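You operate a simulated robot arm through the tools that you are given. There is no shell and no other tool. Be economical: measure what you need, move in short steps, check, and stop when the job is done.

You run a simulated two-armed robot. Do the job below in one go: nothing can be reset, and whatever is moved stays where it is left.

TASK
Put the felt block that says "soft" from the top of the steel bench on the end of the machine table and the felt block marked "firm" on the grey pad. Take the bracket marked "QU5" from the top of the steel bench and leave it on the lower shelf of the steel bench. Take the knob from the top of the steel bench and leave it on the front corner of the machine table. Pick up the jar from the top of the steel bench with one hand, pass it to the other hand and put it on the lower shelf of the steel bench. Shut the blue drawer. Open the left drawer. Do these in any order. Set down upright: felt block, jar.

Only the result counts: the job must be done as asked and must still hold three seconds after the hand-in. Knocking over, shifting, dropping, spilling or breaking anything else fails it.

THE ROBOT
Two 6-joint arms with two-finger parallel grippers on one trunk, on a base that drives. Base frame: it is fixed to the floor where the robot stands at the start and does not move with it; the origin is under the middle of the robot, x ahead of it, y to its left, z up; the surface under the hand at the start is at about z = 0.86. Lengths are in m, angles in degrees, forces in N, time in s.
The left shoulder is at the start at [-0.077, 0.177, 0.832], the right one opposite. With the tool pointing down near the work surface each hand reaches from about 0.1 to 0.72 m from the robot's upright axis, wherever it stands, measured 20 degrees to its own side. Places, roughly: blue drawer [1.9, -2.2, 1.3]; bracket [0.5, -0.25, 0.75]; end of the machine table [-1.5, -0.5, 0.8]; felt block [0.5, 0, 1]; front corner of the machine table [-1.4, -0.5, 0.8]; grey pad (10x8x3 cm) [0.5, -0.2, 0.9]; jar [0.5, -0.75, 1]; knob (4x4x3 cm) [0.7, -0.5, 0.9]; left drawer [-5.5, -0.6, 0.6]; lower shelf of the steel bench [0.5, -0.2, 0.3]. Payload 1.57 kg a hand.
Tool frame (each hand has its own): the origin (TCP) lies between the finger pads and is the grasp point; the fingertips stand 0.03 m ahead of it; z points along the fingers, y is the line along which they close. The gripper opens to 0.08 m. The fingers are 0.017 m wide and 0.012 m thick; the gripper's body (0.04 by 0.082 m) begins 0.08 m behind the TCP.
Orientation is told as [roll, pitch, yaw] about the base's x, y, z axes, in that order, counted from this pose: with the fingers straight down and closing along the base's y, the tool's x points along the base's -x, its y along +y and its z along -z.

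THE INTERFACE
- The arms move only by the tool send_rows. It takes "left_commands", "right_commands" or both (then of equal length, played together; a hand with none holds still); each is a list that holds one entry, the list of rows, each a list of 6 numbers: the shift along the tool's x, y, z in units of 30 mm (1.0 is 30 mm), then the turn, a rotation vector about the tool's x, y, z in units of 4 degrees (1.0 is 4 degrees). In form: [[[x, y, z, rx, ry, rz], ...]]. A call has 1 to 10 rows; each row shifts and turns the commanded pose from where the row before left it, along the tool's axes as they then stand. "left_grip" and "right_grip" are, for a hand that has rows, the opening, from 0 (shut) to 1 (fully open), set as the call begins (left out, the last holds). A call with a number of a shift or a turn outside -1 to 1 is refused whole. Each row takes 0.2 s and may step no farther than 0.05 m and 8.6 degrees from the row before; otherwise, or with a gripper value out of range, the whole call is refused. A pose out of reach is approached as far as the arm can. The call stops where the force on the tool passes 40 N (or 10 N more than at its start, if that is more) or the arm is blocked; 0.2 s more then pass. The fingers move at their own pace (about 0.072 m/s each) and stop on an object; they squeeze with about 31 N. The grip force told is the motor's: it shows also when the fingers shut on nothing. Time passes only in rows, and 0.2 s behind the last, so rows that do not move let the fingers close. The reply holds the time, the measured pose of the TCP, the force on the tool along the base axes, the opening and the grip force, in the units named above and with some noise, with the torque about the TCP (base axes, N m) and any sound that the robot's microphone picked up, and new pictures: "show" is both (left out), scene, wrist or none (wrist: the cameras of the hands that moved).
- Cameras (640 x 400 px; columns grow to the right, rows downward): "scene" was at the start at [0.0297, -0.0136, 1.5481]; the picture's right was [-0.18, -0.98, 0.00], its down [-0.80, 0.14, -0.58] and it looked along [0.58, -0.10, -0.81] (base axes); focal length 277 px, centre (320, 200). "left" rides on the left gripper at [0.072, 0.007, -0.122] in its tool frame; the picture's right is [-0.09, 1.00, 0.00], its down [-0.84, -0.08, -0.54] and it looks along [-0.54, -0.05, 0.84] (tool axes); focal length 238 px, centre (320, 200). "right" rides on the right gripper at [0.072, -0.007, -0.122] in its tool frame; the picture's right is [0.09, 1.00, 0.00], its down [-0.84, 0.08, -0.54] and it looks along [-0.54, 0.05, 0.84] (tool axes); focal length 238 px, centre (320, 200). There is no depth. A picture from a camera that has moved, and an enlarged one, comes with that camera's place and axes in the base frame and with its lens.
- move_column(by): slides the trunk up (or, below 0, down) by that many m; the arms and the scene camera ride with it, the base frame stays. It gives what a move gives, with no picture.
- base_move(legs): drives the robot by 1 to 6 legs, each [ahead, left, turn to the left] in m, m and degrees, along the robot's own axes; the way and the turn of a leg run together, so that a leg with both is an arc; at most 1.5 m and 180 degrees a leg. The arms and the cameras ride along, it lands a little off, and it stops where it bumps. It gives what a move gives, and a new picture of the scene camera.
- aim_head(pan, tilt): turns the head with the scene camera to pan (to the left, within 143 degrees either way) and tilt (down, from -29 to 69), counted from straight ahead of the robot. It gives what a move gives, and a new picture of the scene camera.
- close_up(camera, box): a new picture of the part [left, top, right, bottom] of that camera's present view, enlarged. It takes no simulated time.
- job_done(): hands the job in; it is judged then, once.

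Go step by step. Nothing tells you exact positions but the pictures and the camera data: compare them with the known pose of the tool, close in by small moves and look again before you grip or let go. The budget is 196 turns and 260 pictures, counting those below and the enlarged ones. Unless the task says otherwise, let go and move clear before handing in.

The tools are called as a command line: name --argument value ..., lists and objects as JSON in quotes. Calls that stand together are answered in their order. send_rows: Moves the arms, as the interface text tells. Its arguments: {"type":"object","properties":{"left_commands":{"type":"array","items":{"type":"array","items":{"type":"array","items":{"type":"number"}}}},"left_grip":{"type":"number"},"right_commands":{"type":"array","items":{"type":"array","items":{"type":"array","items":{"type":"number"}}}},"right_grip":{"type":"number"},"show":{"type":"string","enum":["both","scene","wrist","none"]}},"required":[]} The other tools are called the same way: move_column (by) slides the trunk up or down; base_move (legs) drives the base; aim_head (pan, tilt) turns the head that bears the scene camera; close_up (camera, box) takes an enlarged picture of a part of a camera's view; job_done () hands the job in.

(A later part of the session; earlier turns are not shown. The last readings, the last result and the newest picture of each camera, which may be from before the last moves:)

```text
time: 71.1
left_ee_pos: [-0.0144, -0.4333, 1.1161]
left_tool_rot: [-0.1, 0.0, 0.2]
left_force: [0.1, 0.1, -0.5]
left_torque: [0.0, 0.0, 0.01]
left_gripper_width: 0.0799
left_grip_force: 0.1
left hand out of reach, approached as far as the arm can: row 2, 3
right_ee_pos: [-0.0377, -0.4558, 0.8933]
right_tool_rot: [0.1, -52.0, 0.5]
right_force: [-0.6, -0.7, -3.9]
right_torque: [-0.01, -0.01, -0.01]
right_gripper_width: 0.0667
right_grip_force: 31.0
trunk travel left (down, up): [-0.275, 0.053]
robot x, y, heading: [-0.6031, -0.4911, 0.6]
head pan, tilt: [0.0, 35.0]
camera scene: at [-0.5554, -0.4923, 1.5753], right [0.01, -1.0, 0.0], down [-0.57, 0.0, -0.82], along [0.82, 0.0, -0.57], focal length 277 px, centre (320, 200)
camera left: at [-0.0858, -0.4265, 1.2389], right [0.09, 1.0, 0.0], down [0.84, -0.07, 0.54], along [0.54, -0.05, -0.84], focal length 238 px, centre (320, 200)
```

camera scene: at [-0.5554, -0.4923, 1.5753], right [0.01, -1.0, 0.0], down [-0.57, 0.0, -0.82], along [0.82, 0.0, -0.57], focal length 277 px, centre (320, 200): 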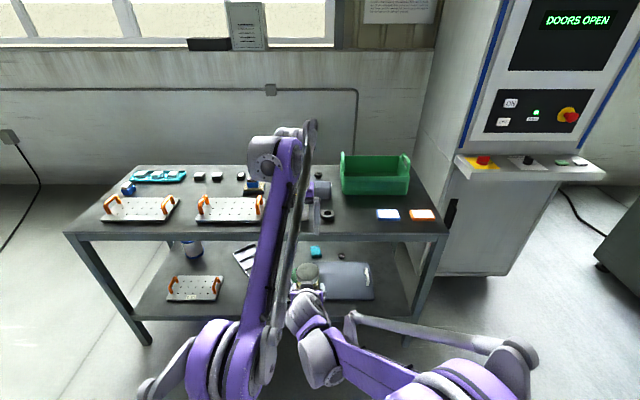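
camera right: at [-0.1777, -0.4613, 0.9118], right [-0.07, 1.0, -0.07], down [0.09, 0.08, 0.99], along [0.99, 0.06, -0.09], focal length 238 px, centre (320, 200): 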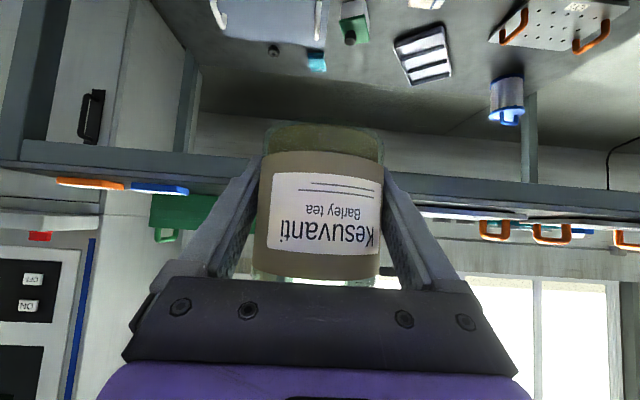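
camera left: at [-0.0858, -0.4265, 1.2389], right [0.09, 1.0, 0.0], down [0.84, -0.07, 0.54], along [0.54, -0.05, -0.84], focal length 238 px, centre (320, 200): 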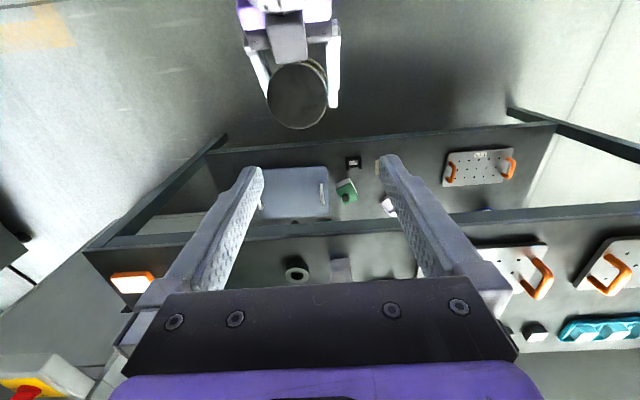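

The left arm's reach is odd in this posture. I'll move the right hand aside and bring the left to a known-good pose to reset it.

send_rows --right_commands '[[[0, -1, 0, 0, 0, 0], [0, -1, 0, 0, 0, 0], [0, -1, 0, 0, 0, 0], [0, -1, 0, 0, 0, 0], [0, -1, 0, 0, 0, 0], [0, -1, 0, 0, 0, 0]]]' --show "none"

send_rows --left_commands '[[[0, 0.5, 1, 0, 0, 0], [0, 0.5, 1, 0, 0, 0], [0, 0.5, 1, 0, 0, 0], [0, 0, 1, 0, 0, 0], [0, 0, 0, 0, 0, 0]]]' --show "none"

```text
time: 72.5
left_ee_pos: [-0.0156, -0.433, 1.1165]
left_tool_rot: [-0.1, 0.0, 0.2]
left_force: [0.3, -0.1, 0.7]
left_torque: [0.0, 0.0, -0.01]
left_gripper_width: 0.08
left_grip_force: 0.0
right_ee_pos: [-0.0367, -0.636, 0.892]
right_tool_rot: [0.1, -52.1, 0.6]
right_force: [-0.1, -1.0, -3.5]
right_torque: [0.02, 0.0, -0.02]
right_gripper_width: 0.067
right_grip_force: 31.0
trunk travel left (down, up): [-0.275, 0.053]
robot x, y, heading: [-0.602, -0.4892, 0.2]
head pan, tilt: [0.0, 35.0]
```

```text
time: 73.7
left_ee_pos: [-0.018, -0.3915, 0.9971]
left_tool_rot: [-0.1, 0.0, 0.2]
left_force: [0.0, 1.1, -0.1]
left_torque: [-0.02, 0.02, -0.02]
left_gripper_width: 0.0798
left_grip_force: 0.0
right_ee_pos: [-0.0361, -0.6348, 0.892]
right_tool_rot: [0.1, -52.1, 0.4]
right_force: [-0.6, 0.9, -3.6]
right_torque: [-0.01, -0.04, 0.02]
right_gripper_width: 0.0667
right_grip_force: 30.4
trunk travel left (down, up): [-0.275, 0.053]
robot x, y, heading: [-0.604, -0.4909, 0.3]
head pan, tilt: [0.0, 35.0]
```

The left arm works well lower down. I'll bring the jar to about [-0.09, -0.47, 0.80], then the left above it.

send_rows --right_commands '[[[0.88, 0, 0.12, 0, 0, 0], [0.88, 0, 0.12, 0, 0, 0], [0.88, 0, 0.12, 0, 0, 0], [0.88, 0, 0.12, 0, 0, 0], [0, 0.9, 0, 0, 0, 0], [0, 0.9, 0, 0, 0, 0], [0, 0.9, 0, 0, 0, 0], [0, 0.9, 0, 0, 0, 0], [0, 0.9, 0, 0, 0, 0], [0, 0.9, 0, 0, 0, 0]]]' --show "none"

send_rows --left_commands '[[[0.8, -0.8, 0.1, 0, 0, 0], [0.8, -0.8, 0.1, 0, 0, 0], [0.8, -0.8, 0.1, 0, 0, 0]]]'

```text
time: 75.9
left_ee_pos: [-0.0174, -0.3901, 0.9987]
left_tool_rot: [-0.1, 0.0, 0.3]
left_force: [-0.7, 0.0, -0.1]
left_torque: [-0.02, 0.02, 0.01]
left_gripper_width: 0.0799
left_grip_force: 0.0
right_ee_pos: [-0.0922, -0.474, 0.7974]
right_tool_rot: [0.0, -52.1, 0.5]
right_force: [-1.8, 0.3, -4.2]
right_torque: [0.0, -0.01, 0.0]
right_gripper_width: 0.0668
right_grip_force: 31.2
trunk travel left (down, up): [-0.275, 0.053]
robot x, y, heading: [-0.6011, -0.4927, 0.3]
head pan, tilt: [0.0, 35.0]
```

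```text
time: 76.7
left_ee_pos: [-0.0498, -0.4707, 1.0054]
left_tool_rot: [0.0, 0.2, 0.3]
left_force: [0.2, 0.2, 0.4]
left_torque: [0.05, -0.03, -0.04]
left_gripper_width: 0.0799
left_grip_force: 0.0
left hand out of reach, approached as far as the arm can: row 1, 2, 3
right_ee_pos: [-0.0935, -0.477, 0.7976]
right_tool_rot: [0.1, -52.2, 0.5]
right_force: [-0.5, -1.2, -3.8]
right_torque: [0.0, -0.01, -0.01]
right_gripper_width: 0.067
right_grip_force: 30.9
trunk travel left (down, up): [-0.275, 0.053]
robot x, y, heading: [-0.6027, -0.4894, 0.2]
head pan, tilt: [0.0, 35.0]
camera scene: at [-0.5575, -0.4926, 1.5754], right [0.01, -1.0, 0.0], down [-0.57, 0.0, -0.82], along [0.82, 0.0, -0.57], focal length 277 px, centre (320, 200)
camera left: at [-0.1212, -0.4635, 1.1294], right [0.09, 1.0, 0.0], down [0.84, -0.07, 0.54], along [0.54, -0.05, -0.84], focal length 238 px, centre (320, 200)
```

scene: 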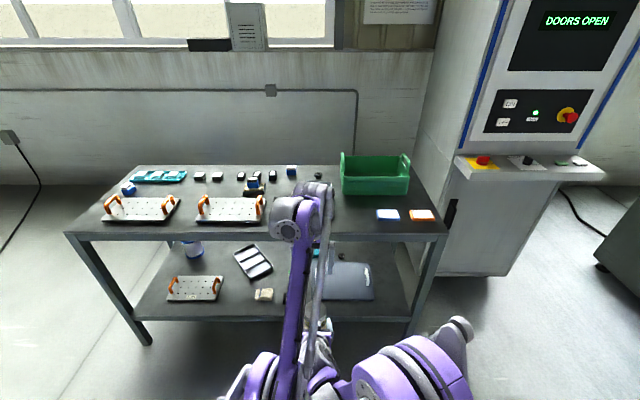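
left: 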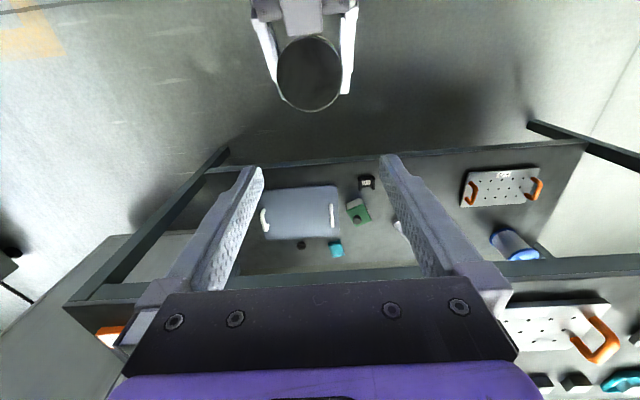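

I'll test whether this is an arm-branch problem: right hand aside, left out to its own side, then inward.

send_rows --right_commands '[[[0, -1, 0, 0, 0, 0], [0, -1, 0, 0, 0, 0], [0, -1, 0, 0, 0, 0], [0, -1, 0, 0, 0, 0], [0, -1, 0, 0, 0, 0], [0, -1, 0, 0, 0, 0], [0, -1, 0, 0, 0, 0], [0, 0, 0, 0, 0, 0], [0, 0, 0, 0, 0, 0], [0, 0, 0, 0, 0, 0]]]' --left_commands '[[[0, 1, 0, 0, 0, 0], [0, 1, 0, 0, 0, 0], [0, 1, 0, 0, 0, 0], [0, 1, 0, 0, 0, 0], [0, 1, 0, 0, 0, 0], [0, 1, 0, 0, 0, 0], [0, 1, 0, 0, 0, 0], [0, 1, 0, 0, 0, 0], [0, 0, 0, 0, 0, 0], [0, 0, 0, 0, 0, 0]]]' --show "none"

send_rows --left_commands '[[[1, 0, 0.3, 0, 0, 0], [1, 0, 0.3, 0, 0, 0], [1, 0, 0.3, 0, 0, 0], [0, 0, 0, 0, 0, 0]]]' --show "scene"

```text
time: 78.9
left_ee_pos: [-0.0284, -0.2348, 1.0041]
left_tool_rot: [-0.2, 0.0, 0.2]
left_force: [-1.0, -1.6, 0.5]
left_torque: [0.03, 0.01, 0.03]
left_gripper_width: 0.0802
left_grip_force: 0.1
left hand out of reach, approached as far as the arm can: row 1, 2, 3, 4
right_ee_pos: [-0.0907, -0.6863, 0.8016]
right_tool_rot: [0.0, -52.1, 0.6]
right_force: [0.1, 0.8, -3.1]
right_torque: [-0.02, -0.02, -0.02]
right_gripper_width: 0.067
right_grip_force: 30.7
trunk travel left (down, up): [-0.275, 0.053]
robot x, y, heading: [-0.6025, -0.4899, 0.4]
head pan, tilt: [0.0, 35.0]
```

```text
time: 79.9
left_ee_pos: [-0.0353, -0.2303, 1.0039]
left_tool_rot: [-0.1, 0.1, 0.2]
left_force: [-0.7, 0.5, -0.8]
left_torque: [-0.01, -0.01, 0.03]
left_gripper_width: 0.0802
left_grip_force: 0.0
left hand out of reach, approached as far as the arm can: row 1, 2, 3
right_ee_pos: [-0.0906, -0.6854, 0.8016]
right_tool_rot: [0.1, -52.1, 0.5]
right_force: [0.6, 0.2, -3.7]
right_torque: [0.02, -0.02, 0.03]
right_gripper_width: 0.0669
right_grip_force: 30.8
trunk travel left (down, up): [-0.275, 0.053]
robot x, y, heading: [-0.6047, -0.4907, 0.3]
head pan, tilt: [0.0, 35.0]
camera scene: at [-0.5571, -0.4919, 1.5754], right [0.01, -1.0, 0.0], down [-0.57, 0.0, -0.82], along [0.82, 0.0, -0.57], focal length 277 px, centre (320, 200)
```

scene: 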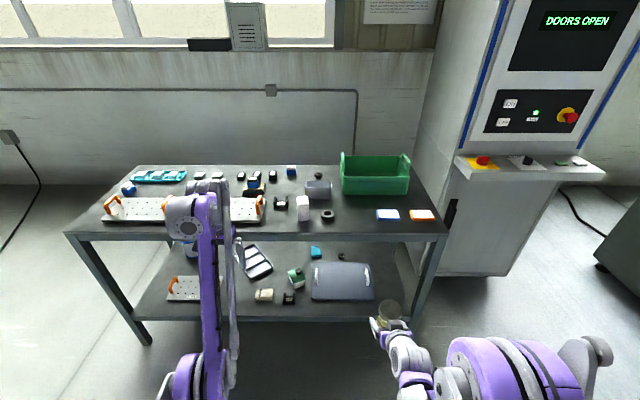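

The left arm is in an elbow-down branch that can't fold in at this height, though it did well lower down. I'll do the pass lower, around z 0.6, in front of the bench.

send_rows --right_commands '[[[0.875, 0, 0.684, 0, 0, 0], [0.875, 0, 0.684, 0, 0, 0], [0.875, 0, 0.684, 0, 0, 0], [0.875, 0, 0.684, 0, 0, 0], [0.875, 0, 0.684, 0, 0, 0], [0.875, 0, 0.684, 0, 0, 0], [0, 0, 0, 0, 0, 0], [0, 0, 0, 0, 0, 0]]]' --left_commands '[[[0, 0, 1, 0, 0, 0], [0, 0, 1, 0, 0, 0], [0, 0, 1, 0, 0, 0], [0, 0, 1, 0, 0, 0], [0, 0, 1, 0, 0, 0], [0, 0, 1, 0, 0, 0], [0, 0, 1, 0, 0, 0], [0, 0, 1, 0, 0, 0]]]' --show "none"

send_rows --left_commands '[[[0.8, -0.8, 0, 0, 0, 0], [0.8, -0.8, 0, 0, 0, 0]]]' --show "scene"

```text
time: 81.7
left_ee_pos: [0.0787, -0.2157, 0.8438]
left_tool_rot: [-0.1, 0.1, 0.3]
left_force: [0.5, -0.5, 0.4]
left_torque: [0.0, 0.0, -0.02]
left_gripper_width: 0.08
left_grip_force: 0.0
left hand out of reach, approached as far as the arm can: row 1, 2, 3, 4, 5, 6, 7, 8
right_ee_pos: [-0.0303, -0.6863, 0.6335]
right_tool_rot: [0.0, -52.0, 0.6]
right_force: [-0.1, 0.5, -3.8]
right_torque: [0.0, -0.05, 0.04]
right_gripper_width: 0.0668
right_grip_force: 31.4
right hand out of reach, approached as far as the arm can: row 2, 3, 4, 5, 6
trunk travel left (down, up): [-0.275, 0.053]
robot x, y, heading: [-0.6069, -0.4884, 0.3]
head pan, tilt: [0.0, 35.0]
```

```text
time: 82.3
left_ee_pos: [0.0755, -0.2614, 0.8622]
left_tool_rot: [-0.2, 0.1, 0.2]
left_force: [-0.1, 0.8, -0.5]
left_torque: [-0.01, -0.03, -0.03]
left_gripper_width: 0.0801
left_grip_force: 0.0
left hand out of reach, approached as far as the arm can: row 1, 2
right_ee_pos: [-0.0296, -0.6864, 0.6339]
right_tool_rot: [0.0, -52.0, 0.4]
right_force: [0.4, 1.1, -3.7]
right_torque: [0.01, -0.04, 0.03]
right_gripper_width: 0.0672
right_grip_force: 31.4
trunk travel left (down, up): [-0.275, 0.053]
robot x, y, heading: [-0.6047, -0.4911, 0.1]
head pan, tilt: [0.0, 35.0]
camera scene: at [-0.5573, -0.4924, 1.5754], right [0.01, -1.0, 0.0], down [-0.57, 0.0, -0.82], along [0.82, 0.0, -0.57], focal length 277 px, centre (320, 200)
```

scene: 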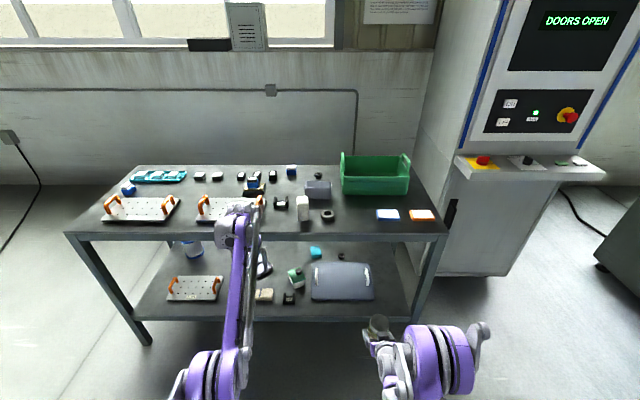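

The left elbow seems stuck nearly straight on the wrong side. I'll stretch it fully upward and then pull back in to flip it, and bring the right back up.

send_rows --left_commands '[[[0, 0.4, -1, 0, 0, 0], [0, 0.4, -1, 0, 0, 0], [0, 0.4, -1, 0, 0, 0], [0, 0.4, -1, 0, 0, 0], [0, 0, -1, 0, 0, 0], [0, 0, -1, 0, 0, 0], [0, 0, -1, 0, 0, 0], [0, 0, -1, 0, 0, 0], [0, 0, -1, 0, 0, 0], [0, 0, -1, 0, 0, 0]]]' --show "scene"

send_rows --left_commands '[[[1, 0, 0.3, 0, 0, 0], [1, 0, 0.3, 0, 0, 0], [1, 0, 0.3, 0, 0, 0], [1, 0, 0.3, 0, 0, 0], [1, 0, 0.3, 0, 0, 0]]]' --show "scene"

```text
time: 84.5
left_ee_pos: [0.0201, -0.2238, 1.0631]
left_tool_rot: [-0.1, -0.1, 0.2]
left_force: [1.1, -0.2, 0.9]
left_torque: [-0.04, 0.0, 0.0]
left_gripper_width: 0.0803
left_grip_force: 0.1
left hand out of reach, approached as far as the arm can: row 3, 5, 6, 7, 8, 9, 10
right_ee_pos: [-0.0309, -0.686, 0.6334]
right_tool_rot: [0.0, -51.9, 0.7]
right_force: [-0.2, 1.0, -3.3]
right_torque: [-0.03, -0.05, -0.02]
right_gripper_width: 0.067
right_grip_force: 31.2
trunk travel left (down, up): [-0.275, 0.053]
robot x, y, heading: [-0.6031, -0.4928, 0.4]
head pan, tilt: [0.0, 35.0]
camera scene: at [-0.5572, -0.492, 1.5754], right [0.01, -1.0, 0.0], down [-0.57, 0.0, -0.82], along [0.82, 0.0, -0.57], focal length 277 px, centre (320, 200)
```

scene: 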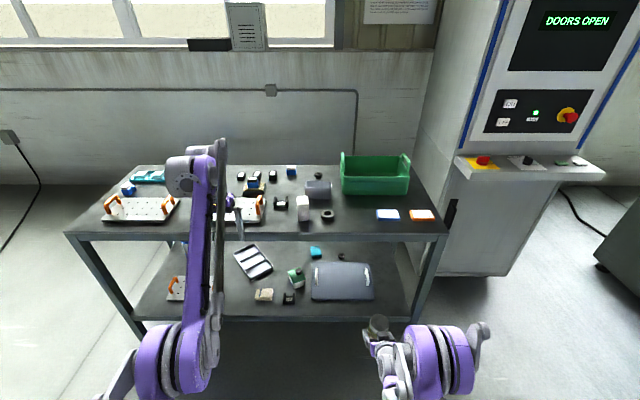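

```text
time: 85.7
left_ee_pos: [-0.0383, -0.2123, 1.0291]
left_tool_rot: [-0.1, 0.0, 0.2]
left_force: [0.6, 0.3, 0.1]
left_torque: [-0.02, 0.0, 0.01]
left_gripper_width: 0.0801
left_grip_force: 0.1
left hand out of reach, approached as far as the arm can: row 2, 3, 4, 5
right_ee_pos: [-0.0306, -0.6867, 0.6325]
right_tool_rot: [0.1, -52.0, 0.7]
right_force: [0.1, -1.3, -3.7]
right_torque: [0.01, -0.03, 0.01]
right_gripper_width: 0.067
right_grip_force: 31.2
trunk travel left (down, up): [-0.275, 0.053]
robot x, y, heading: [-0.6037, -0.4937, 0.5]
head pan, tilt: [0.0, 35.0]
camera scene: at [-0.557, -0.4918, 1.5754], right [0.01, -1.0, 0.0], down [-0.57, 0.0, -0.82], along [0.82, 0.0, -0.57], focal length 277 px, centre (320, 200)
```

scene: 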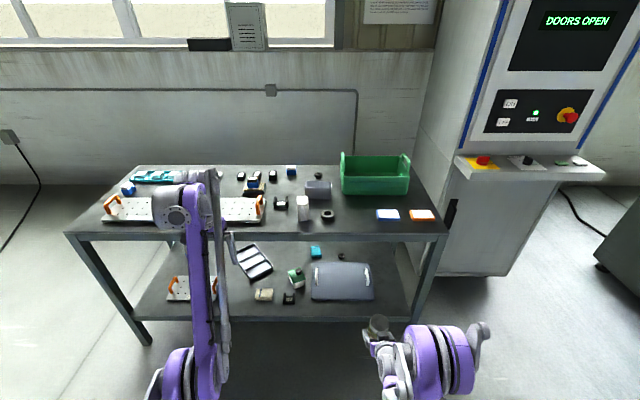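

I suspect the elbow crossed straight while moving up; pressing outward and downward at full stretch should bring it back. I'll try that, clear of the bench edge.

send_rows --left_commands '[[[-1, 0, -0.5, 0, 0, 0], [-1, 0, -0.5, 0, 0, 0], [-1, 0, 0, 0, 0, 0], [-0.8, 0, 0.9, 0, 0, 0], [-0.8, 0, 0.9, 0, 0, 0], [-0.6, 0, 1, 0, 0, 0], [-0.6, 0, 1, 0, 0, 0]]]' --show "none"

send_rows --left_commands '[[[1, 0, 0.5, 0, 0, 0], [1, 0, 0.5, 0, 0, 0], [1, 0, 0.5, 0, 0, 0], [1, 0, 0.5, 0, 0, 0]]]' --show "scene"

```text
time: 87.3
left_ee_pos: [0.0605, -0.2169, 0.9513]
left_tool_rot: [-0.1, 0.0, 0.1]
left_force: [0.3, 0.0, -0.6]
left_torque: [0.0, 0.02, 0.01]
left_gripper_width: 0.0797
left_grip_force: 0.2
left hand out of reach, approached as far as the arm can: row 3, 4, 5, 6, 7
right_ee_pos: [-0.0292, -0.6873, 0.6328]
right_tool_rot: [0.1, -52.0, 0.6]
right_force: [0.0, 0.5, -3.8]
right_torque: [0.02, 0.0, -0.03]
right_gripper_width: 0.0671
right_grip_force: 31.3
trunk travel left (down, up): [-0.275, 0.053]
robot x, y, heading: [-0.6032, -0.491, 0.3]
head pan, tilt: [0.0, 35.0]
```

```text
time: 88.3
left_ee_pos: [0.0216, -0.2051, 0.9473]
left_tool_rot: [-0.1, -0.1, 0.2]
left_force: [-0.5, 0.2, -0.6]
left_torque: [0.0, -0.02, 0.03]
left_gripper_width: 0.0799
left_grip_force: 0.0
left hand out of reach, approached as far as the arm can: row 2, 3, 4
right_ee_pos: [-0.0294, -0.6867, 0.6335]
right_tool_rot: [0.0, -52.0, 0.5]
right_force: [0.2, -0.2, -3.2]
right_torque: [-0.01, -0.01, -0.02]
right_gripper_width: 0.0669
right_grip_force: 31.1
trunk travel left (down, up): [-0.275, 0.053]
robot x, y, heading: [-0.6063, -0.4931, 0.4]
head pan, tilt: [0.0, 35.0]
camera scene: at [-0.5571, -0.4921, 1.5754], right [0.01, -1.0, 0.0], down [-0.57, 0.0, -0.82], along [0.82, 0.0, -0.57], focal length 277 px, centre (320, 200)
```

scene: 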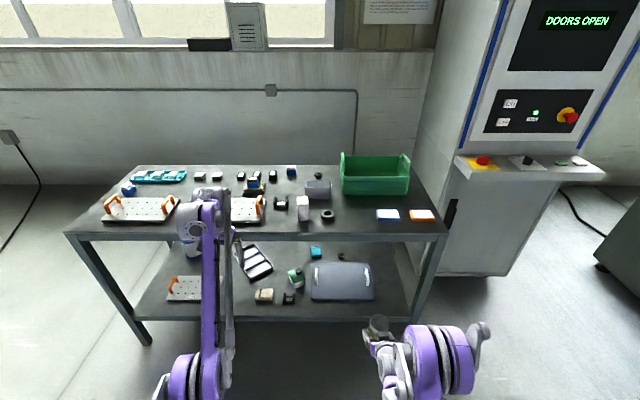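

aim_head --pan 15 --tilt 65

```text
time: 89.3
left_ee_pos: [0.0221, -0.2057, 0.9462]
left_tool_rot: [-0.1, 0.0, 0.2]
left_force: [-1.0, 0.4, 0.5]
left_torque: [-0.01, 0.02, 0.01]
left_gripper_width: 0.0801
left_grip_force: 0.0
right_ee_pos: [-0.0301, -0.687, 0.6331]
right_tool_rot: [0.1, -52.0, 0.6]
right_force: [-0.3, -0.3, -4.0]
right_torque: [-0.01, -0.01, 0.0]
right_gripper_width: 0.0668
right_grip_force: 31.1
trunk travel left (down, up): [-0.275, 0.053]
robot x, y, heading: [-0.6002, -0.4921, 0.3]
head pan, tilt: [15.0, 65.0]
camera scene: at [-0.5866, -0.4764, 1.5356], right [0.26, -0.96, 0.0], down [-0.87, -0.24, -0.42], along [0.41, 0.11, -0.91], focal length 277 px, centre (320, 200)
```

scene: 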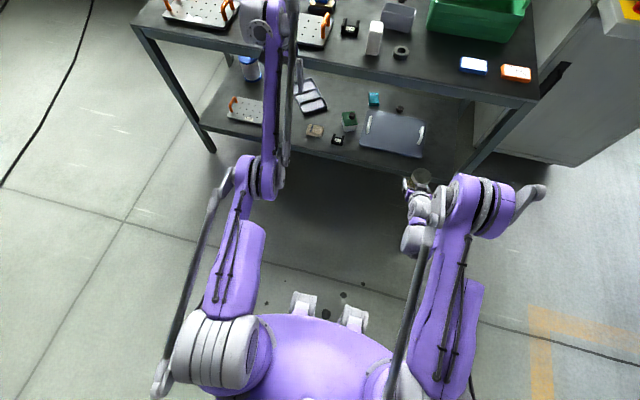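

The left elbow is slightly bent the wrong way. I'll press fully outward at height, then sweep down along the arc before pulling in.

send_rows --left_commands '[[[-0.5, 0, -1, 0, 0, 0], [-0.5, 0, -1, 0, 0, 0], [-0.5, 0, -1, 0, 0, 0], [-1, 0, -1, 0, 0, 0], [-1, 0, -1, 0, 0, 0], [-1, 0, -1, 0, 0, 0], [-0.4, 0, 1, 0, 0, 0], [-0.3, 0, 1, 0, 0, 0], [-0.3, 0, 1, 0, 0, 0], [-0.2, 0, 1, 0, 0, 0]]]' --show "none"

send_rows --left_commands '[[[0, 0, 1, 0, 0, 0], [0.3, 0, 1, 0, 0, 0], [0.6, 0, 0.8, 0, 0, 0], [1, 0, 0.3, 0, 0, 0], [1, 0, 0.3, 0, 0, 0], [1, 0, 0.3, 0, 0, 0]]]' --show "none"

```text
time: 91.5
left_ee_pos: [0.0702, -0.2136, 0.9098]
left_tool_rot: [-0.1, -0.1, 0.3]
left_force: [-0.2, 0.0, -0.5]
left_torque: [-0.03, -0.02, 0.02]
left_gripper_width: 0.08
left_grip_force: 0.2
left hand out of reach, approached as far as the arm can: row 2, 3, 4, 5, 6
right_ee_pos: [-0.0296, -0.6865, 0.6332]
right_tool_rot: [-0.1, -52.1, 0.6]
right_force: [0.3, -0.1, -2.8]
right_torque: [0.0, -0.03, -0.02]
right_gripper_width: 0.0668
right_grip_force: 31.1
trunk travel left (down, up): [-0.275, 0.053]
robot x, y, heading: [-0.5997, -0.4919, 0.3]
head pan, tilt: [15.0, 65.0]
```

```text
time: 92.9
left_ee_pos: [0.0801, -0.2054, 0.8385]
left_tool_rot: [-0.1, 0.1, 0.2]
left_force: [-0.1, 0.0, -0.1]
left_torque: [0.02, -0.02, -0.01]
left_gripper_width: 0.0801
left_grip_force: 0.1
left hand out of reach, approached as far as the arm can: row 2, 3, 4, 5, 6
right_ee_pos: [-0.0296, -0.6871, 0.6335]
right_tool_rot: [0.2, -52.0, 0.6]
right_force: [0.2, 0.4, -4.1]
right_torque: [0.0, -0.02, 0.01]
right_gripper_width: 0.0669
right_grip_force: 31.1
trunk travel left (down, up): [-0.275, 0.053]
robot x, y, heading: [-0.6021, -0.491, 0.2]
head pan, tilt: [15.0, 65.0]
```

send_rows --left_commands '[[[0.45, 0, 0, 0, 1, 0], [0.45, 0, 0, 0, 1, 0], [0.45, 0, 0, 0, 1, 0], [0.45, 0, 0, 0, 1, 0], [0.45, 0, 0, 0, 1, 0], [0.45, 0, 0, 0, 1, 0], [0.45, 0, 0, 0, 1, 0], [0.45, 0, 0, 0, 1, 0], [0.45, 0, 0, 0, 1, 0], [0.45, 0, 0, 0, 1, 0]]]' --show "scene"

```text
time: 94.8
left_ee_pos: [-0.0272, -0.2067, 0.8647]
left_tool_rot: [-0.1, 31.4, -0.1]
left_force: [0.7, 8.5, -12.8]
left_torque: [-1.34, 0.16, -0.05]
left_gripper_width: 0.0803
left_grip_force: 0.0
right_ee_pos: [-0.0311, -0.6856, 0.6329]
right_tool_rot: [0.0, -51.9, 0.6]
right_force: [-0.5, 0.7, -2.7]
right_torque: [-0.01, -0.01, 0.0]
right_gripper_width: 0.0667
right_grip_force: 31.3
trunk travel left (down, up): [-0.275, 0.053]
robot x, y, heading: [-0.6054, -0.4914, 0.3]
head pan, tilt: [15.0, 65.0]
stopped in row 9 (left hand): the force on the tool passed its limit at 83 N (the readings are from after the stop); the commanded pose is now the measured one
camera scene: at [-0.5866, -0.4763, 1.5355], right [0.26, -0.96, 0.0], down [-0.87, -0.24, -0.42], along [0.41, 0.11, -0.91], focal length 277 px, centre (320, 200)
```

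scene: 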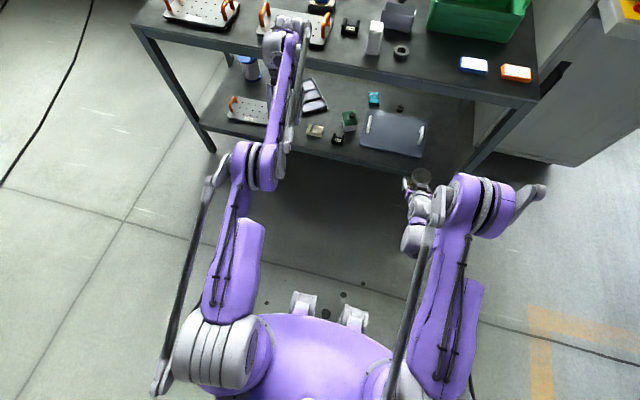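

The hand brushed the robot's own arm. The elbow may have flipped; I'll rotate the tool back to vertical in place.

send_rows --left_commands '[[[0, 0, 0, 0, -1, 0], [0, 0, 0, 0, -1, 0], [0, 0, 0, 0, -1, 0], [0, 0, 0, 0, -1, 0], [0, 0, 0, 0, -1, 0], [0, 0, 0, 0, -1, 0], [0, 0, 0, 0, -1, 0], [0, 0, 0, 0, -0.85, 0]]]' --show "scene"

```text
time: 96.6
left_ee_pos: [-0.0279, -0.2059, 0.8662]
left_tool_rot: [0.0, 0.1, 0.1]
left_force: [-0.1, 0.3, 0.2]
left_torque: [0.03, 0.01, -0.01]
left_gripper_width: 0.0803
left_grip_force: 0.0
right_ee_pos: [-0.0297, -0.6851, 0.6345]
right_tool_rot: [0.0, -51.9, 0.7]
right_force: [-0.8, -0.3, -3.7]
right_torque: [-0.03, -0.03, 0.01]
right_gripper_width: 0.0669
right_grip_force: 31.1
trunk travel left (down, up): [-0.275, 0.053]
robot x, y, heading: [-0.6034, -0.4914, 0.3]
head pan, tilt: [15.0, 65.0]
camera scene: at [-0.587, -0.4764, 1.5355], right [0.26, -0.96, 0.0], down [-0.87, -0.24, -0.42], along [0.41, 0.11, -0.91], focal length 277 px, centre (320, 200)
```

scene: 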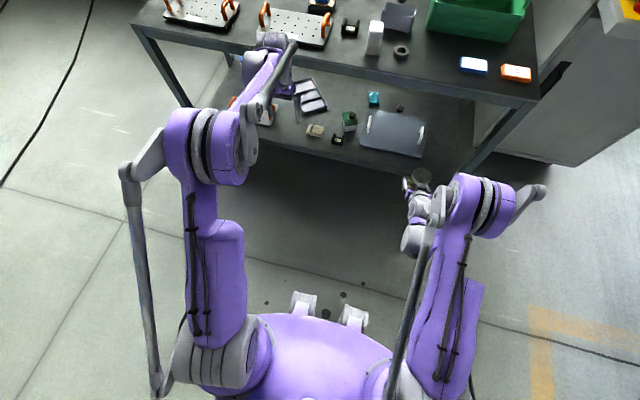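

The left elbow is back in its good posture. Now I'll bring the jar back up and inward for the pass.

send_rows --right_commands '[[[-0.62, 0, -0.99, 0, 0, 0], [-0.62, 0, -0.99, 0, 0, 0], [-0.62, 0, -0.99, 0, 0, 0], [-0.62, 0, -0.99, 0, 0, 0], [-0.62, 0, -0.99, 0, 0, 0]]]' --left_commands '[[[0, 0, -0.8, 0, 0, 0], [0, 0, -0.8, 0, 0, 0], [0, 0, -0.8, 0, 0, 0], [0, 0, -0.8, 0, 0, 0], [0, 0, 0, 0, 0, 0]]]' --show "none"

send_rows --right_commands '[[[0, 1, 0, 0, 0, 0], [0, 1, 0, 0, 0, 0], [0, 1, 0, 0, 0, 0], [0, 1, 0, 0, 0, 0], [0, 1, 0, 0, 0, 0], [0, 1, 0, 0, 0, 0], [0, 1, 0, 0, 0, 0]]]' --left_commands '[[[0.3, 0, 0, 0, 0, 0], [0.3, -0.9, 0, 0, 0, 0], [0.3, -0.9, 0, 0, 0, 0], [0.3, -0.9, 0, 0, 0, 0], [0.3, -0.9, 0, 0, 0, 0], [0.3, -0.9, 0, 0, 0, 0], [0, 0, 0, 0, 0, 0]]]'

```text
time: 97.8
left_ee_pos: [-0.0282, -0.2067, 0.9636]
left_tool_rot: [-0.1, 0.1, 0.1]
left_force: [0.1, 0.1, -0.9]
left_torque: [-0.01, -0.01, 0.0]
left_gripper_width: 0.0801
left_grip_force: 0.0
right_ee_pos: [-0.0942, -0.6879, 0.7996]
right_tool_rot: [-0.1, -52.0, 0.7]
right_force: [-0.3, 0.5, -4.0]
right_torque: [0.03, -0.02, -0.01]
right_gripper_width: 0.0671
right_grip_force: 30.7
trunk travel left (down, up): [-0.275, 0.053]
robot x, y, heading: [-0.605, -0.4891, 0.3]
head pan, tilt: [15.0, 65.0]
```

```text
time: 99.4
left_ee_pos: [-0.0787, -0.3398, 0.9614]
left_tool_rot: [-0.1, 0.2, 0.1]
left_force: [-0.7, 0.6, -1.0]
left_torque: [0.0, -0.01, 0.0]
left_gripper_width: 0.0802
left_grip_force: 0.0
right_ee_pos: [-0.0907, -0.4798, 0.7981]
right_tool_rot: [-0.1, -52.0, 0.6]
right_force: [0.4, -1.0, -2.8]
right_torque: [-0.04, 0.01, 0.0]
right_gripper_width: 0.067
right_grip_force: 30.9
trunk travel left (down, up): [-0.275, 0.053]
robot x, y, heading: [-0.6041, -0.4913, 0.3]
head pan, tilt: [15.0, 65.0]
camera scene: at [-0.5865, -0.4751, 1.5355], right [0.26, -0.96, 0.0], down [-0.87, -0.24, -0.42], along [0.41, 0.11, -0.91], focal length 277 px, centre (320, 200)
camera right: at [-0.2311, -0.4874, 0.8165], right [-0.07, 1.0, -0.07], down [0.09, 0.08, 0.99], along [0.99, 0.06, -0.09], focal length 238 px, centre (320, 200)
camera left: at [-0.1494, -0.3327, 1.0837], right [0.09, 1.0, 0.0], down [0.84, -0.07, 0.54], along [0.54, -0.05, -0.84], focal length 238 px, centre (320, 200)
```

scene: 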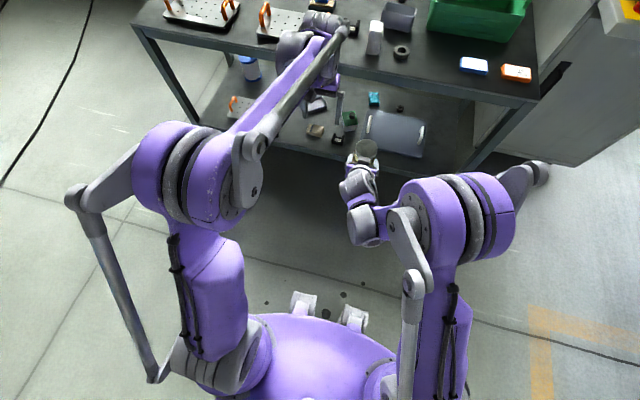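
right: 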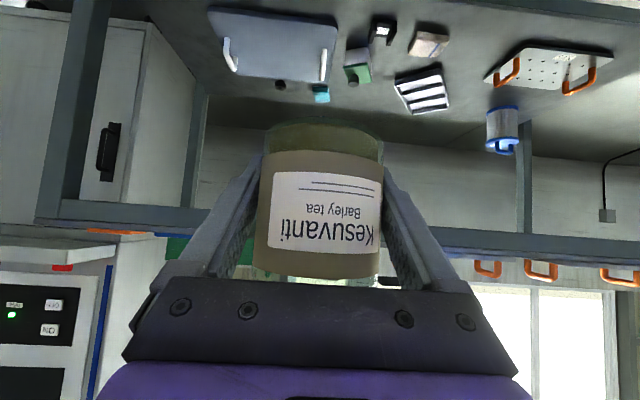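
left: 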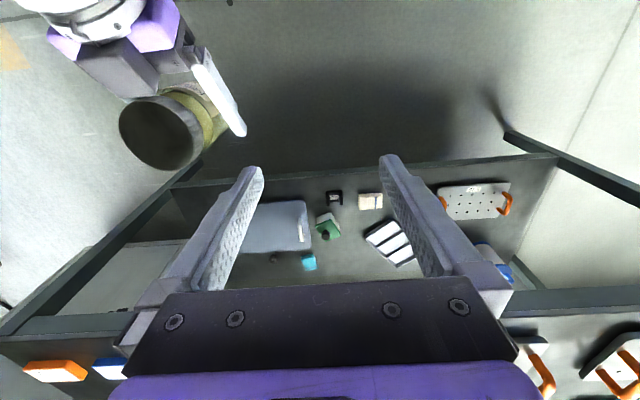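

send_rows --left_commands '[[[0.12, -0.93, 0, 0, 0, 0], [0.12, -0.93, 0, 0, 0, 0], [0.12, -0.93, 0, 0, 0, 0], [0.12, -0.93, 0, 0, 0, 0], [0.12, -0.93, 0, 0, 0, 0]]]' --show "wrist"

```text
time: 100.6
left_ee_pos: [-0.0995, -0.4819, 0.9641]
left_tool_rot: [-0.2, 0.2, 0.1]
left_force: [0.3, -0.1, 0.3]
left_torque: [0.01, 0.01, -0.03]
left_gripper_width: 0.08
left_grip_force: 0.2
right_ee_pos: [-0.091, -0.4813, 0.7984]
right_tool_rot: [0.0, -52.0, 0.5]
right_force: [-0.5, 0.0, -4.0]
right_torque: [-0.03, -0.03, 0.0]
right_gripper_width: 0.0669
right_grip_force: 31.0
trunk travel left (down, up): [-0.275, 0.053]
robot x, y, heading: [-0.6022, -0.4909, 0.5]
head pan, tilt: [15.0, 65.0]
camera left: at [-0.1701, -0.4753, 1.0866], right [0.09, 1.0, 0.0], down [0.84, -0.08, 0.54], along [0.54, -0.05, -0.84], focal length 238 px, centre (320, 200)
```

left: 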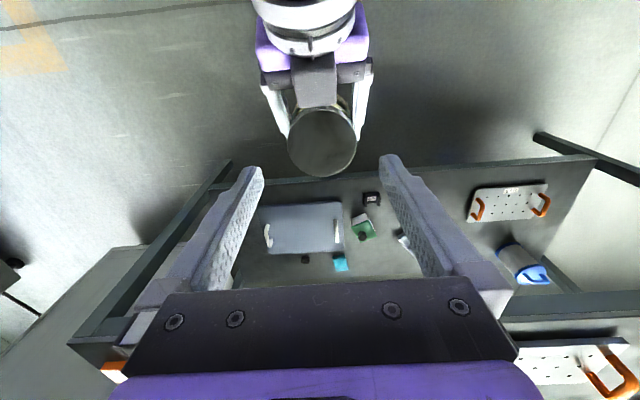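

Aligned over the lid, so I'll descend.

send_rows --left_commands '[[[0, 0.03, 0.8, 0, 0, 0], [0, 0, 0.8, 0, 0, 0], [0, 0, 0.8, 0, 0, 0]]]' --show "wrist"

close_up --camera "scene" --box '[260, 60, 460, 260]'

```text
time: 101.4
left_ee_pos: [-0.0996, -0.4798, 0.8892]
left_tool_rot: [-0.3, 0.2, 0.1]
left_force: [0.2, -0.3, 0.8]
left_torque: [0.01, 0.0, -0.02]
left_gripper_width: 0.0801
left_grip_force: 0.0
right_ee_pos: [-0.0903, -0.4806, 0.7979]
right_tool_rot: [0.1, -51.9, 0.6]
right_force: [0.0, -0.1, -3.2]
right_torque: [0.01, -0.04, 0.0]
right_gripper_width: 0.0671
right_grip_force: 30.6
trunk travel left (down, up): [-0.275, 0.053]
robot x, y, heading: [-0.6033, -0.4903, 0.3]
head pan, tilt: [15.0, 65.0]
camera left: at [-0.1689, -0.4728, 1.0121], right [0.09, 1.0, 0.0], down [0.84, -0.08, 0.54], along [0.54, -0.05, -0.84], focal length 238 px, centre (320, 200)
```

left: 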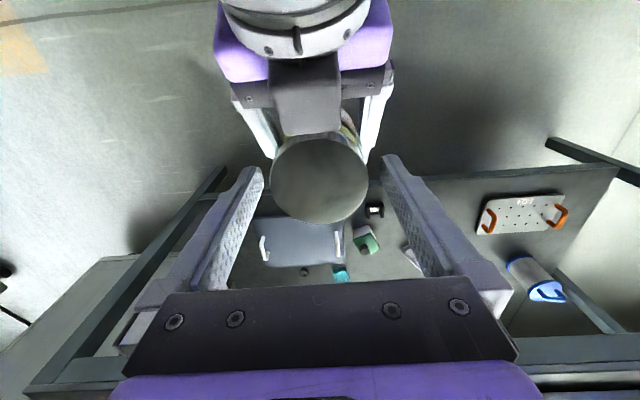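

```text
2.00 times, centred on (360, 160) of scene
camera zoom: at [-0.5862, -0.4764, 1.5355], right [0.26, -0.96, 0.0], down [-0.87, -0.24, -0.42], along [0.41, 0.11, -0.91], focal length 554 px, centre (240, 280)
```

zoom: 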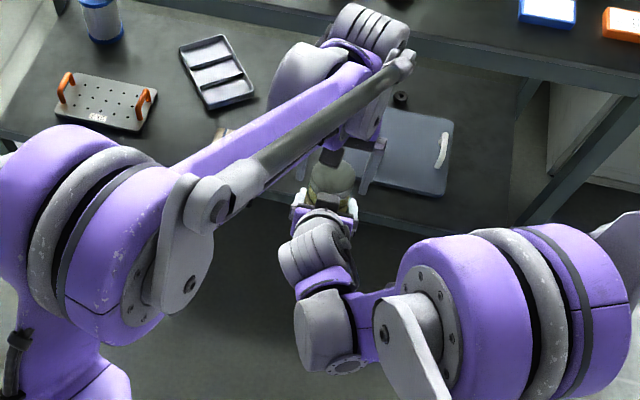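

send_rows --left_commands '[[[0, 0, 0.45, 0, 0, 0], [0, 0, 0.45, 0, 0, 0]]]' --show "none"

send_rows --left_commands '[[[0, 0, 0, 0, 0, 0], [0, 0, 0, 0, 0, 0], [0, 0, 0, 0, 0, 0]]]' --left_grip 0

```text
time: 102.0
left_ee_pos: [-0.0987, -0.4807, 0.8641]
left_tool_rot: [0.0, 0.2, 0.1]
left_force: [-0.1, 1.2, 0.8]
left_torque: [-0.04, 0.0, 0.05]
left_gripper_width: 0.08
left_grip_force: 0.1
right_ee_pos: [-0.0911, -0.4813, 0.7995]
right_tool_rot: [0.1, -52.0, 0.6]
right_force: [0.1, -0.7, -3.6]
right_torque: [-0.02, 0.01, 0.03]
right_gripper_width: 0.0669
right_grip_force: 31.0
trunk travel left (down, up): [-0.275, 0.053]
robot x, y, heading: [-0.604, -0.4886, 0.3]
head pan, tilt: [15.0, 65.0]
```

```text
time: 102.8
left_ee_pos: [-0.0988, -0.4815, 0.8637]
left_tool_rot: [-0.2, 0.1, 0.1]
left_force: [1.8, -6.0, -2.5]
left_torque: [-0.22, -0.12, 0.13]
left_gripper_width: 0.0664
left_grip_force: 31.4
right_ee_pos: [-0.0919, -0.4804, 0.7984]
right_tool_rot: [0.1, -52.1, 0.6]
right_force: [-1.5, 5.2, 1.2]
right_torque: [-0.13, 0.07, -0.16]
right_gripper_width: 0.067
right_grip_force: 31.1
trunk travel left (down, up): [-0.275, 0.053]
robot x, y, heading: [-0.6043, -0.4865, 0.5]
head pan, tilt: [15.0, 65.0]
camera scene: at [-0.5867, -0.4763, 1.5355], right [0.26, -0.96, 0.0], down [-0.87, -0.24, -0.42], along [0.41, 0.11, -0.91], focal length 277 px, centre (320, 200)
camera left: at [-0.1694, -0.473, 0.9868], right [0.09, 1.0, 0.0], down [0.84, -0.08, 0.54], along [0.54, -0.05, -0.84], focal length 238 px, centre (320, 200)
```

scene: 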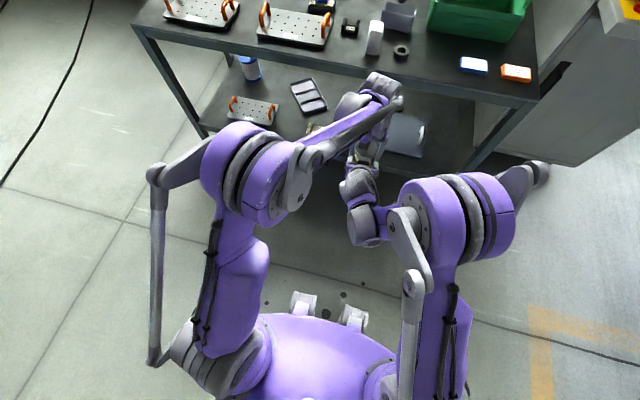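
left: 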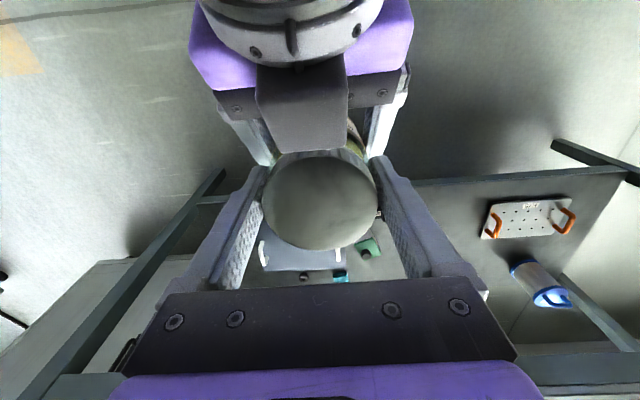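

The left hand has the jar. I'll open the right and draw it straight back.

send_rows --right_commands '[[[0, 0, 0, 0, 0, 0], [0, 0, 0, 0, 0, 0], [0.3, 0, -0.39, 0, 0, 0], [0.62, 0, -0.79, 0, 0, 0], [0.62, 0, -0.79, 0, 0, 0], [0.62, 0, -0.79, 0, 0, 0]]]' --right_grip 1

```text
time: 104.2
left_ee_pos: [-0.099, -0.4796, 0.8633]
left_tool_rot: [0.0, 0.1, 0.1]
left_force: [1.0, -0.1, -0.1]
left_torque: [0.0, 0.02, -0.02]
left_gripper_width: 0.0667
left_grip_force: 31.2
right_ee_pos: [-0.1934, -0.4784, 0.8007]
right_tool_rot: [0.0, -51.8, 0.5]
right_force: [-0.2, 0.7, 0.1]
right_torque: [-0.01, 0.0, 0.01]
right_gripper_width: 0.0802
right_grip_force: 0.0
trunk travel left (down, up): [-0.275, 0.053]
robot x, y, heading: [-0.6036, -0.4932, 0.2]
head pan, tilt: [15.0, 65.0]
camera scene: at [-0.5874, -0.4762, 1.5355], right [0.26, -0.96, 0.0], down [-0.87, -0.24, -0.42], along [0.41, 0.11, -0.91], focal length 277 px, centre (320, 200)
camera right: at [-0.3336, -0.4864, 0.8184], right [-0.07, 1.0, -0.07], down [0.09, 0.08, 0.99], along [0.99, 0.06, -0.09], focal length 238 px, centre (320, 200)
```

scene: 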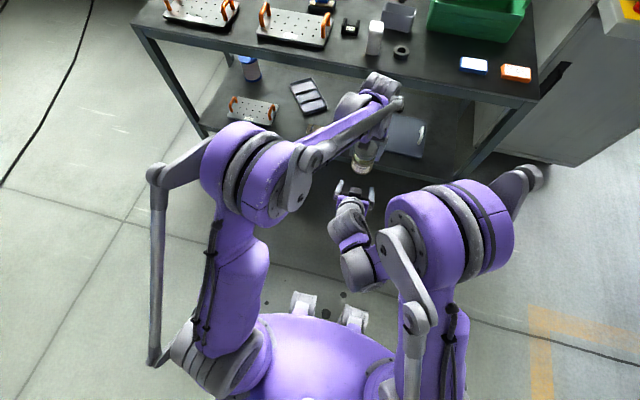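
right: 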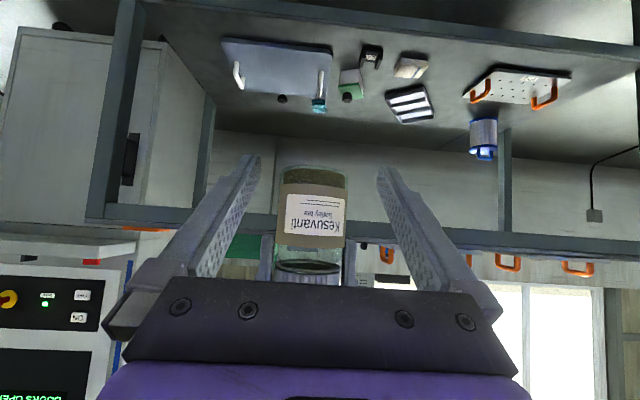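

The pass is done and the jar hangs upright in the left hand. I'll move the right hand aside, lower the trunk, and drive over in front of the free shelf spot near [0.34, -0.05].

send_rows --right_commands '[[[0, -1, 0, 0, 0, 0], [0, -1, 0, 0, 0, 0], [0, -1, 0, 0, 0, 0], [0, -1, 0, 0, 0, 0], [0, -1, 0, 0, 0, 0], [0, -1, 0, 0, 0, 0], [0, -1, 0, 0, 0, 0], [0, -1, 0, 0, 0, 0]]]' --show "none"

move_column --by -0.275

base_move --legs '[[0, 0.43, 0]]'

aim_head --pan 0 --tilt 40

```text
time: 106.0
left_ee_pos: [-0.0978, -0.4803, 0.8637]
left_tool_rot: [-0.1, 0.2, 0.0]
left_force: [-0.4, -0.9, -0.3]
left_torque: [-0.05, 0.0, -0.02]
left_gripper_width: 0.0669
left_grip_force: 30.7
right_ee_pos: [-0.18, -0.7161, 0.82]
right_tool_rot: [0.2, -52.0, 0.4]
right_force: [1.0, 0.4, -0.1]
right_torque: [0.0, 0.02, 0.0]
right_gripper_width: 0.0801
right_grip_force: 0.0
right hand out of reach, approached as far as the arm can: row 1, 2, 3, 5
trunk travel left (down, up): [-0.275, 0.053]
robot x, y, heading: [-0.6031, -0.4958, 0.5]
head pan, tilt: [15.0, 65.0]
```

```text
time: 108.8
left_ee_pos: [-0.0972, -0.4805, 0.588]
left_tool_rot: [-0.1, 0.2, 0.0]
left_force: [0.7, -0.8, -0.3]
left_torque: [0.0, 0.02, 0.0]
left_gripper_width: 0.0669
left_grip_force: 30.8
right_ee_pos: [-0.18, -0.7139, 0.5459]
right_tool_rot: [0.0, -52.0, 0.6]
right_force: [-1.0, 0.1, 0.4]
right_torque: [0.01, 0.02, -0.01]
right_gripper_width: 0.08
right_grip_force: 0.0
trunk travel left (down, up): [0.0, 0.328]
robot x, y, heading: [-0.6041, -0.4918, 0.3]
head pan, tilt: [15.0, 65.0]
```

```text
time: 113.1
left_ee_pos: [-0.1006, -0.0492, 0.5884]
left_tool_rot: [-0.1, 0.1, 0.0]
left_force: [-0.5, -0.6, 0.1]
left_torque: [-0.01, -0.02, 0.06]
left_gripper_width: 0.0665
left_grip_force: 30.5
right_ee_pos: [-0.1824, -0.2829, 0.5465]
right_tool_rot: [-0.1, -51.9, 0.5]
right_force: [0.4, 0.2, -0.5]
right_torque: [0.01, 0.01, 0.04]
right_gripper_width: 0.0799
right_grip_force: 0.1
trunk travel left (down, up): [0.0, 0.328]
robot x, y, heading: [-0.6059, -0.0592, 0.1]
head pan, tilt: [15.0, 65.0]
camera scene: at [-0.5382, -0.044, 1.2577], right [0.26, -0.96, 0.0], down [-0.87, -0.24, -0.42], along [0.41, 0.11, -0.91], focal length 277 px, centre (320, 200)
```

scene: 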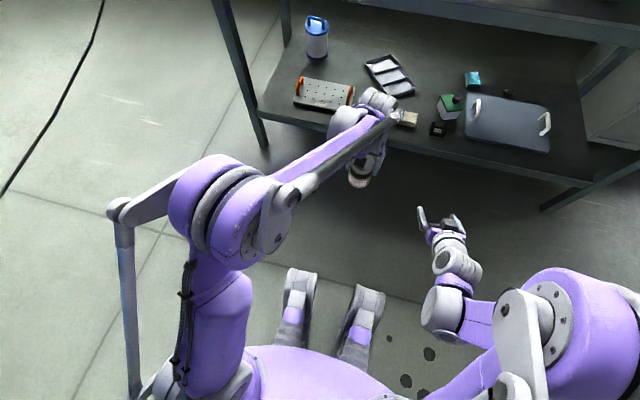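

```text
time: 114.0
left_ee_pos: [-0.1008, -0.0485, 0.5879]
left_tool_rot: [0.0, 0.2, -0.1]
left_force: [-0.1, -0.1, 0.4]
left_torque: [0.03, 0.03, -0.01]
left_gripper_width: 0.0668
left_grip_force: 30.9
right_ee_pos: [-0.1831, -0.2818, 0.5466]
right_tool_rot: [0.2, -51.9, 0.6]
right_force: [0.3, 0.1, 0.5]
right_torque: [0.01, 0.03, 0.0]
right_gripper_width: 0.0802
right_grip_force: 0.0
trunk travel left (down, up): [0.0, 0.328]
robot x, y, heading: [-0.6043, -0.0613, 0.6]
head pan, tilt: [0.0, 40.0]
camera scene: at [-0.5118, -0.0597, 1.2899], right [0.0, -1.0, 0.0], down [-0.64, 0.0, -0.77], along [0.77, 0.0, -0.64], focal length 277 px, centre (320, 200)
```

scene: 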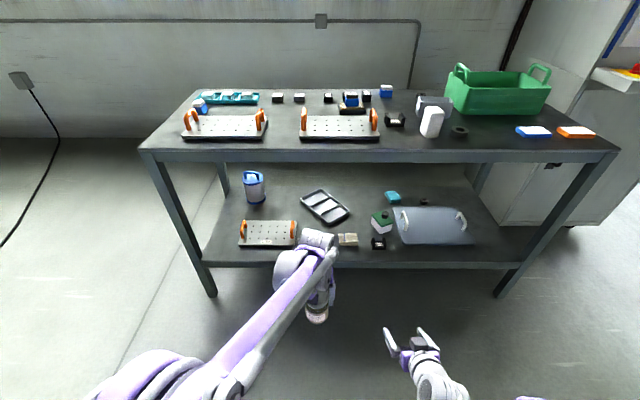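

The path under the bench looks feasible. I'll reach the left hand out and down a little, then drive forward most of the way and check with the wrist camera.

send_rows --left_commands '[[[-0.39, 0, 0.85, 0, 0, 0], [-0.39, 0, 0.85, 0, 0, 0], [-0.39, 0, 0.85, 0, 0, 0], [-0.39, 0, 0.85, 0, 0, 0], [-0.39, 0, 0.85, 0, 0, 0], [-0.39, 0, 0.85, 0, 0, 0]]]' --show "none"

base_move --legs '[[0.22, 0, 0]]'

close_up --camera "left" --box '[0, 0, 640, 400]'

```text
time: 115.4
left_ee_pos: [-0.0294, -0.0481, 0.4374]
left_tool_rot: [-0.2, 0.2, 0.1]
left_force: [0.7, 0.2, 0.6]
left_torque: [0.02, 0.01, 0.0]
left_gripper_width: 0.0666
left_grip_force: 31.1
right_ee_pos: [-0.1815, -0.282, 0.5455]
right_tool_rot: [0.0, -52.0, 0.5]
right_force: [-0.7, 0.2, -0.1]
right_torque: [0.01, 0.0, 0.0]
right_gripper_width: 0.0802
right_grip_force: 0.1
trunk travel left (down, up): [0.0, 0.328]
robot x, y, heading: [-0.6067, -0.0626, 0.4]
head pan, tilt: [0.0, 40.0]
```

```text
time: 117.1
left_ee_pos: [0.1929, -0.0475, 0.4362]
left_tool_rot: [0.0, 0.1, 0.0]
left_force: [1.3, 0.6, 0.3]
left_torque: [0.0, 0.0, -0.01]
left_gripper_width: 0.0669
left_grip_force: 30.7
right_ee_pos: [0.0416, -0.2812, 0.5456]
right_tool_rot: [0.1, -52.0, 0.5]
right_force: [-0.2, -0.1, -0.1]
right_torque: [-0.01, 0.0, -0.01]
right_gripper_width: 0.0798
right_grip_force: 0.0
trunk travel left (down, up): [0.0, 0.328]
robot x, y, heading: [-0.3801, -0.0559, 0.4]
head pan, tilt: [0.0, 40.0]
camera scene: at [-0.2878, -0.0587, 1.29], right [0.0, -1.0, 0.0], down [-0.64, 0.0, -0.77], along [0.77, 0.0, -0.64], focal length 277 px, centre (320, 200)
```

scene: 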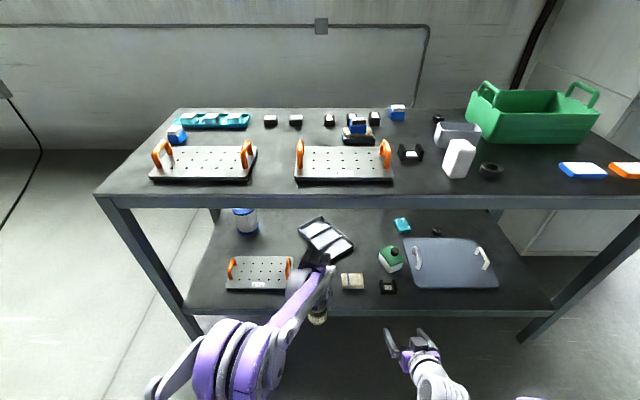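

```text
1.00 times, centred on (320, 200) of left (not enlarged: the box is as wide or as high as the picture)
camera zoom: at [0.1223, -0.0399, 0.5595], right [0.09, 1.0, 0.0], down [0.84, -0.08, 0.54], along [0.54, -0.05, -0.84], focal length 238 px, centre (320, 200)
```

zoom: 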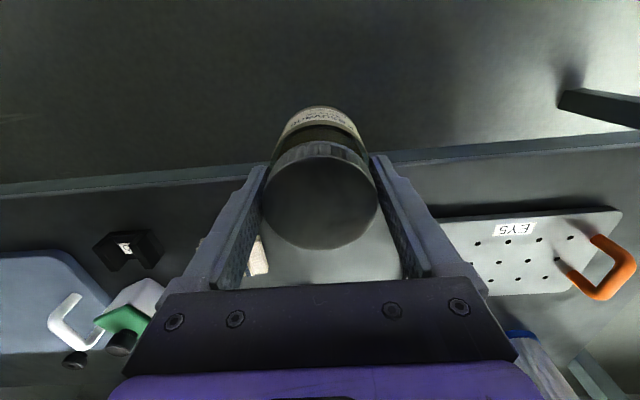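

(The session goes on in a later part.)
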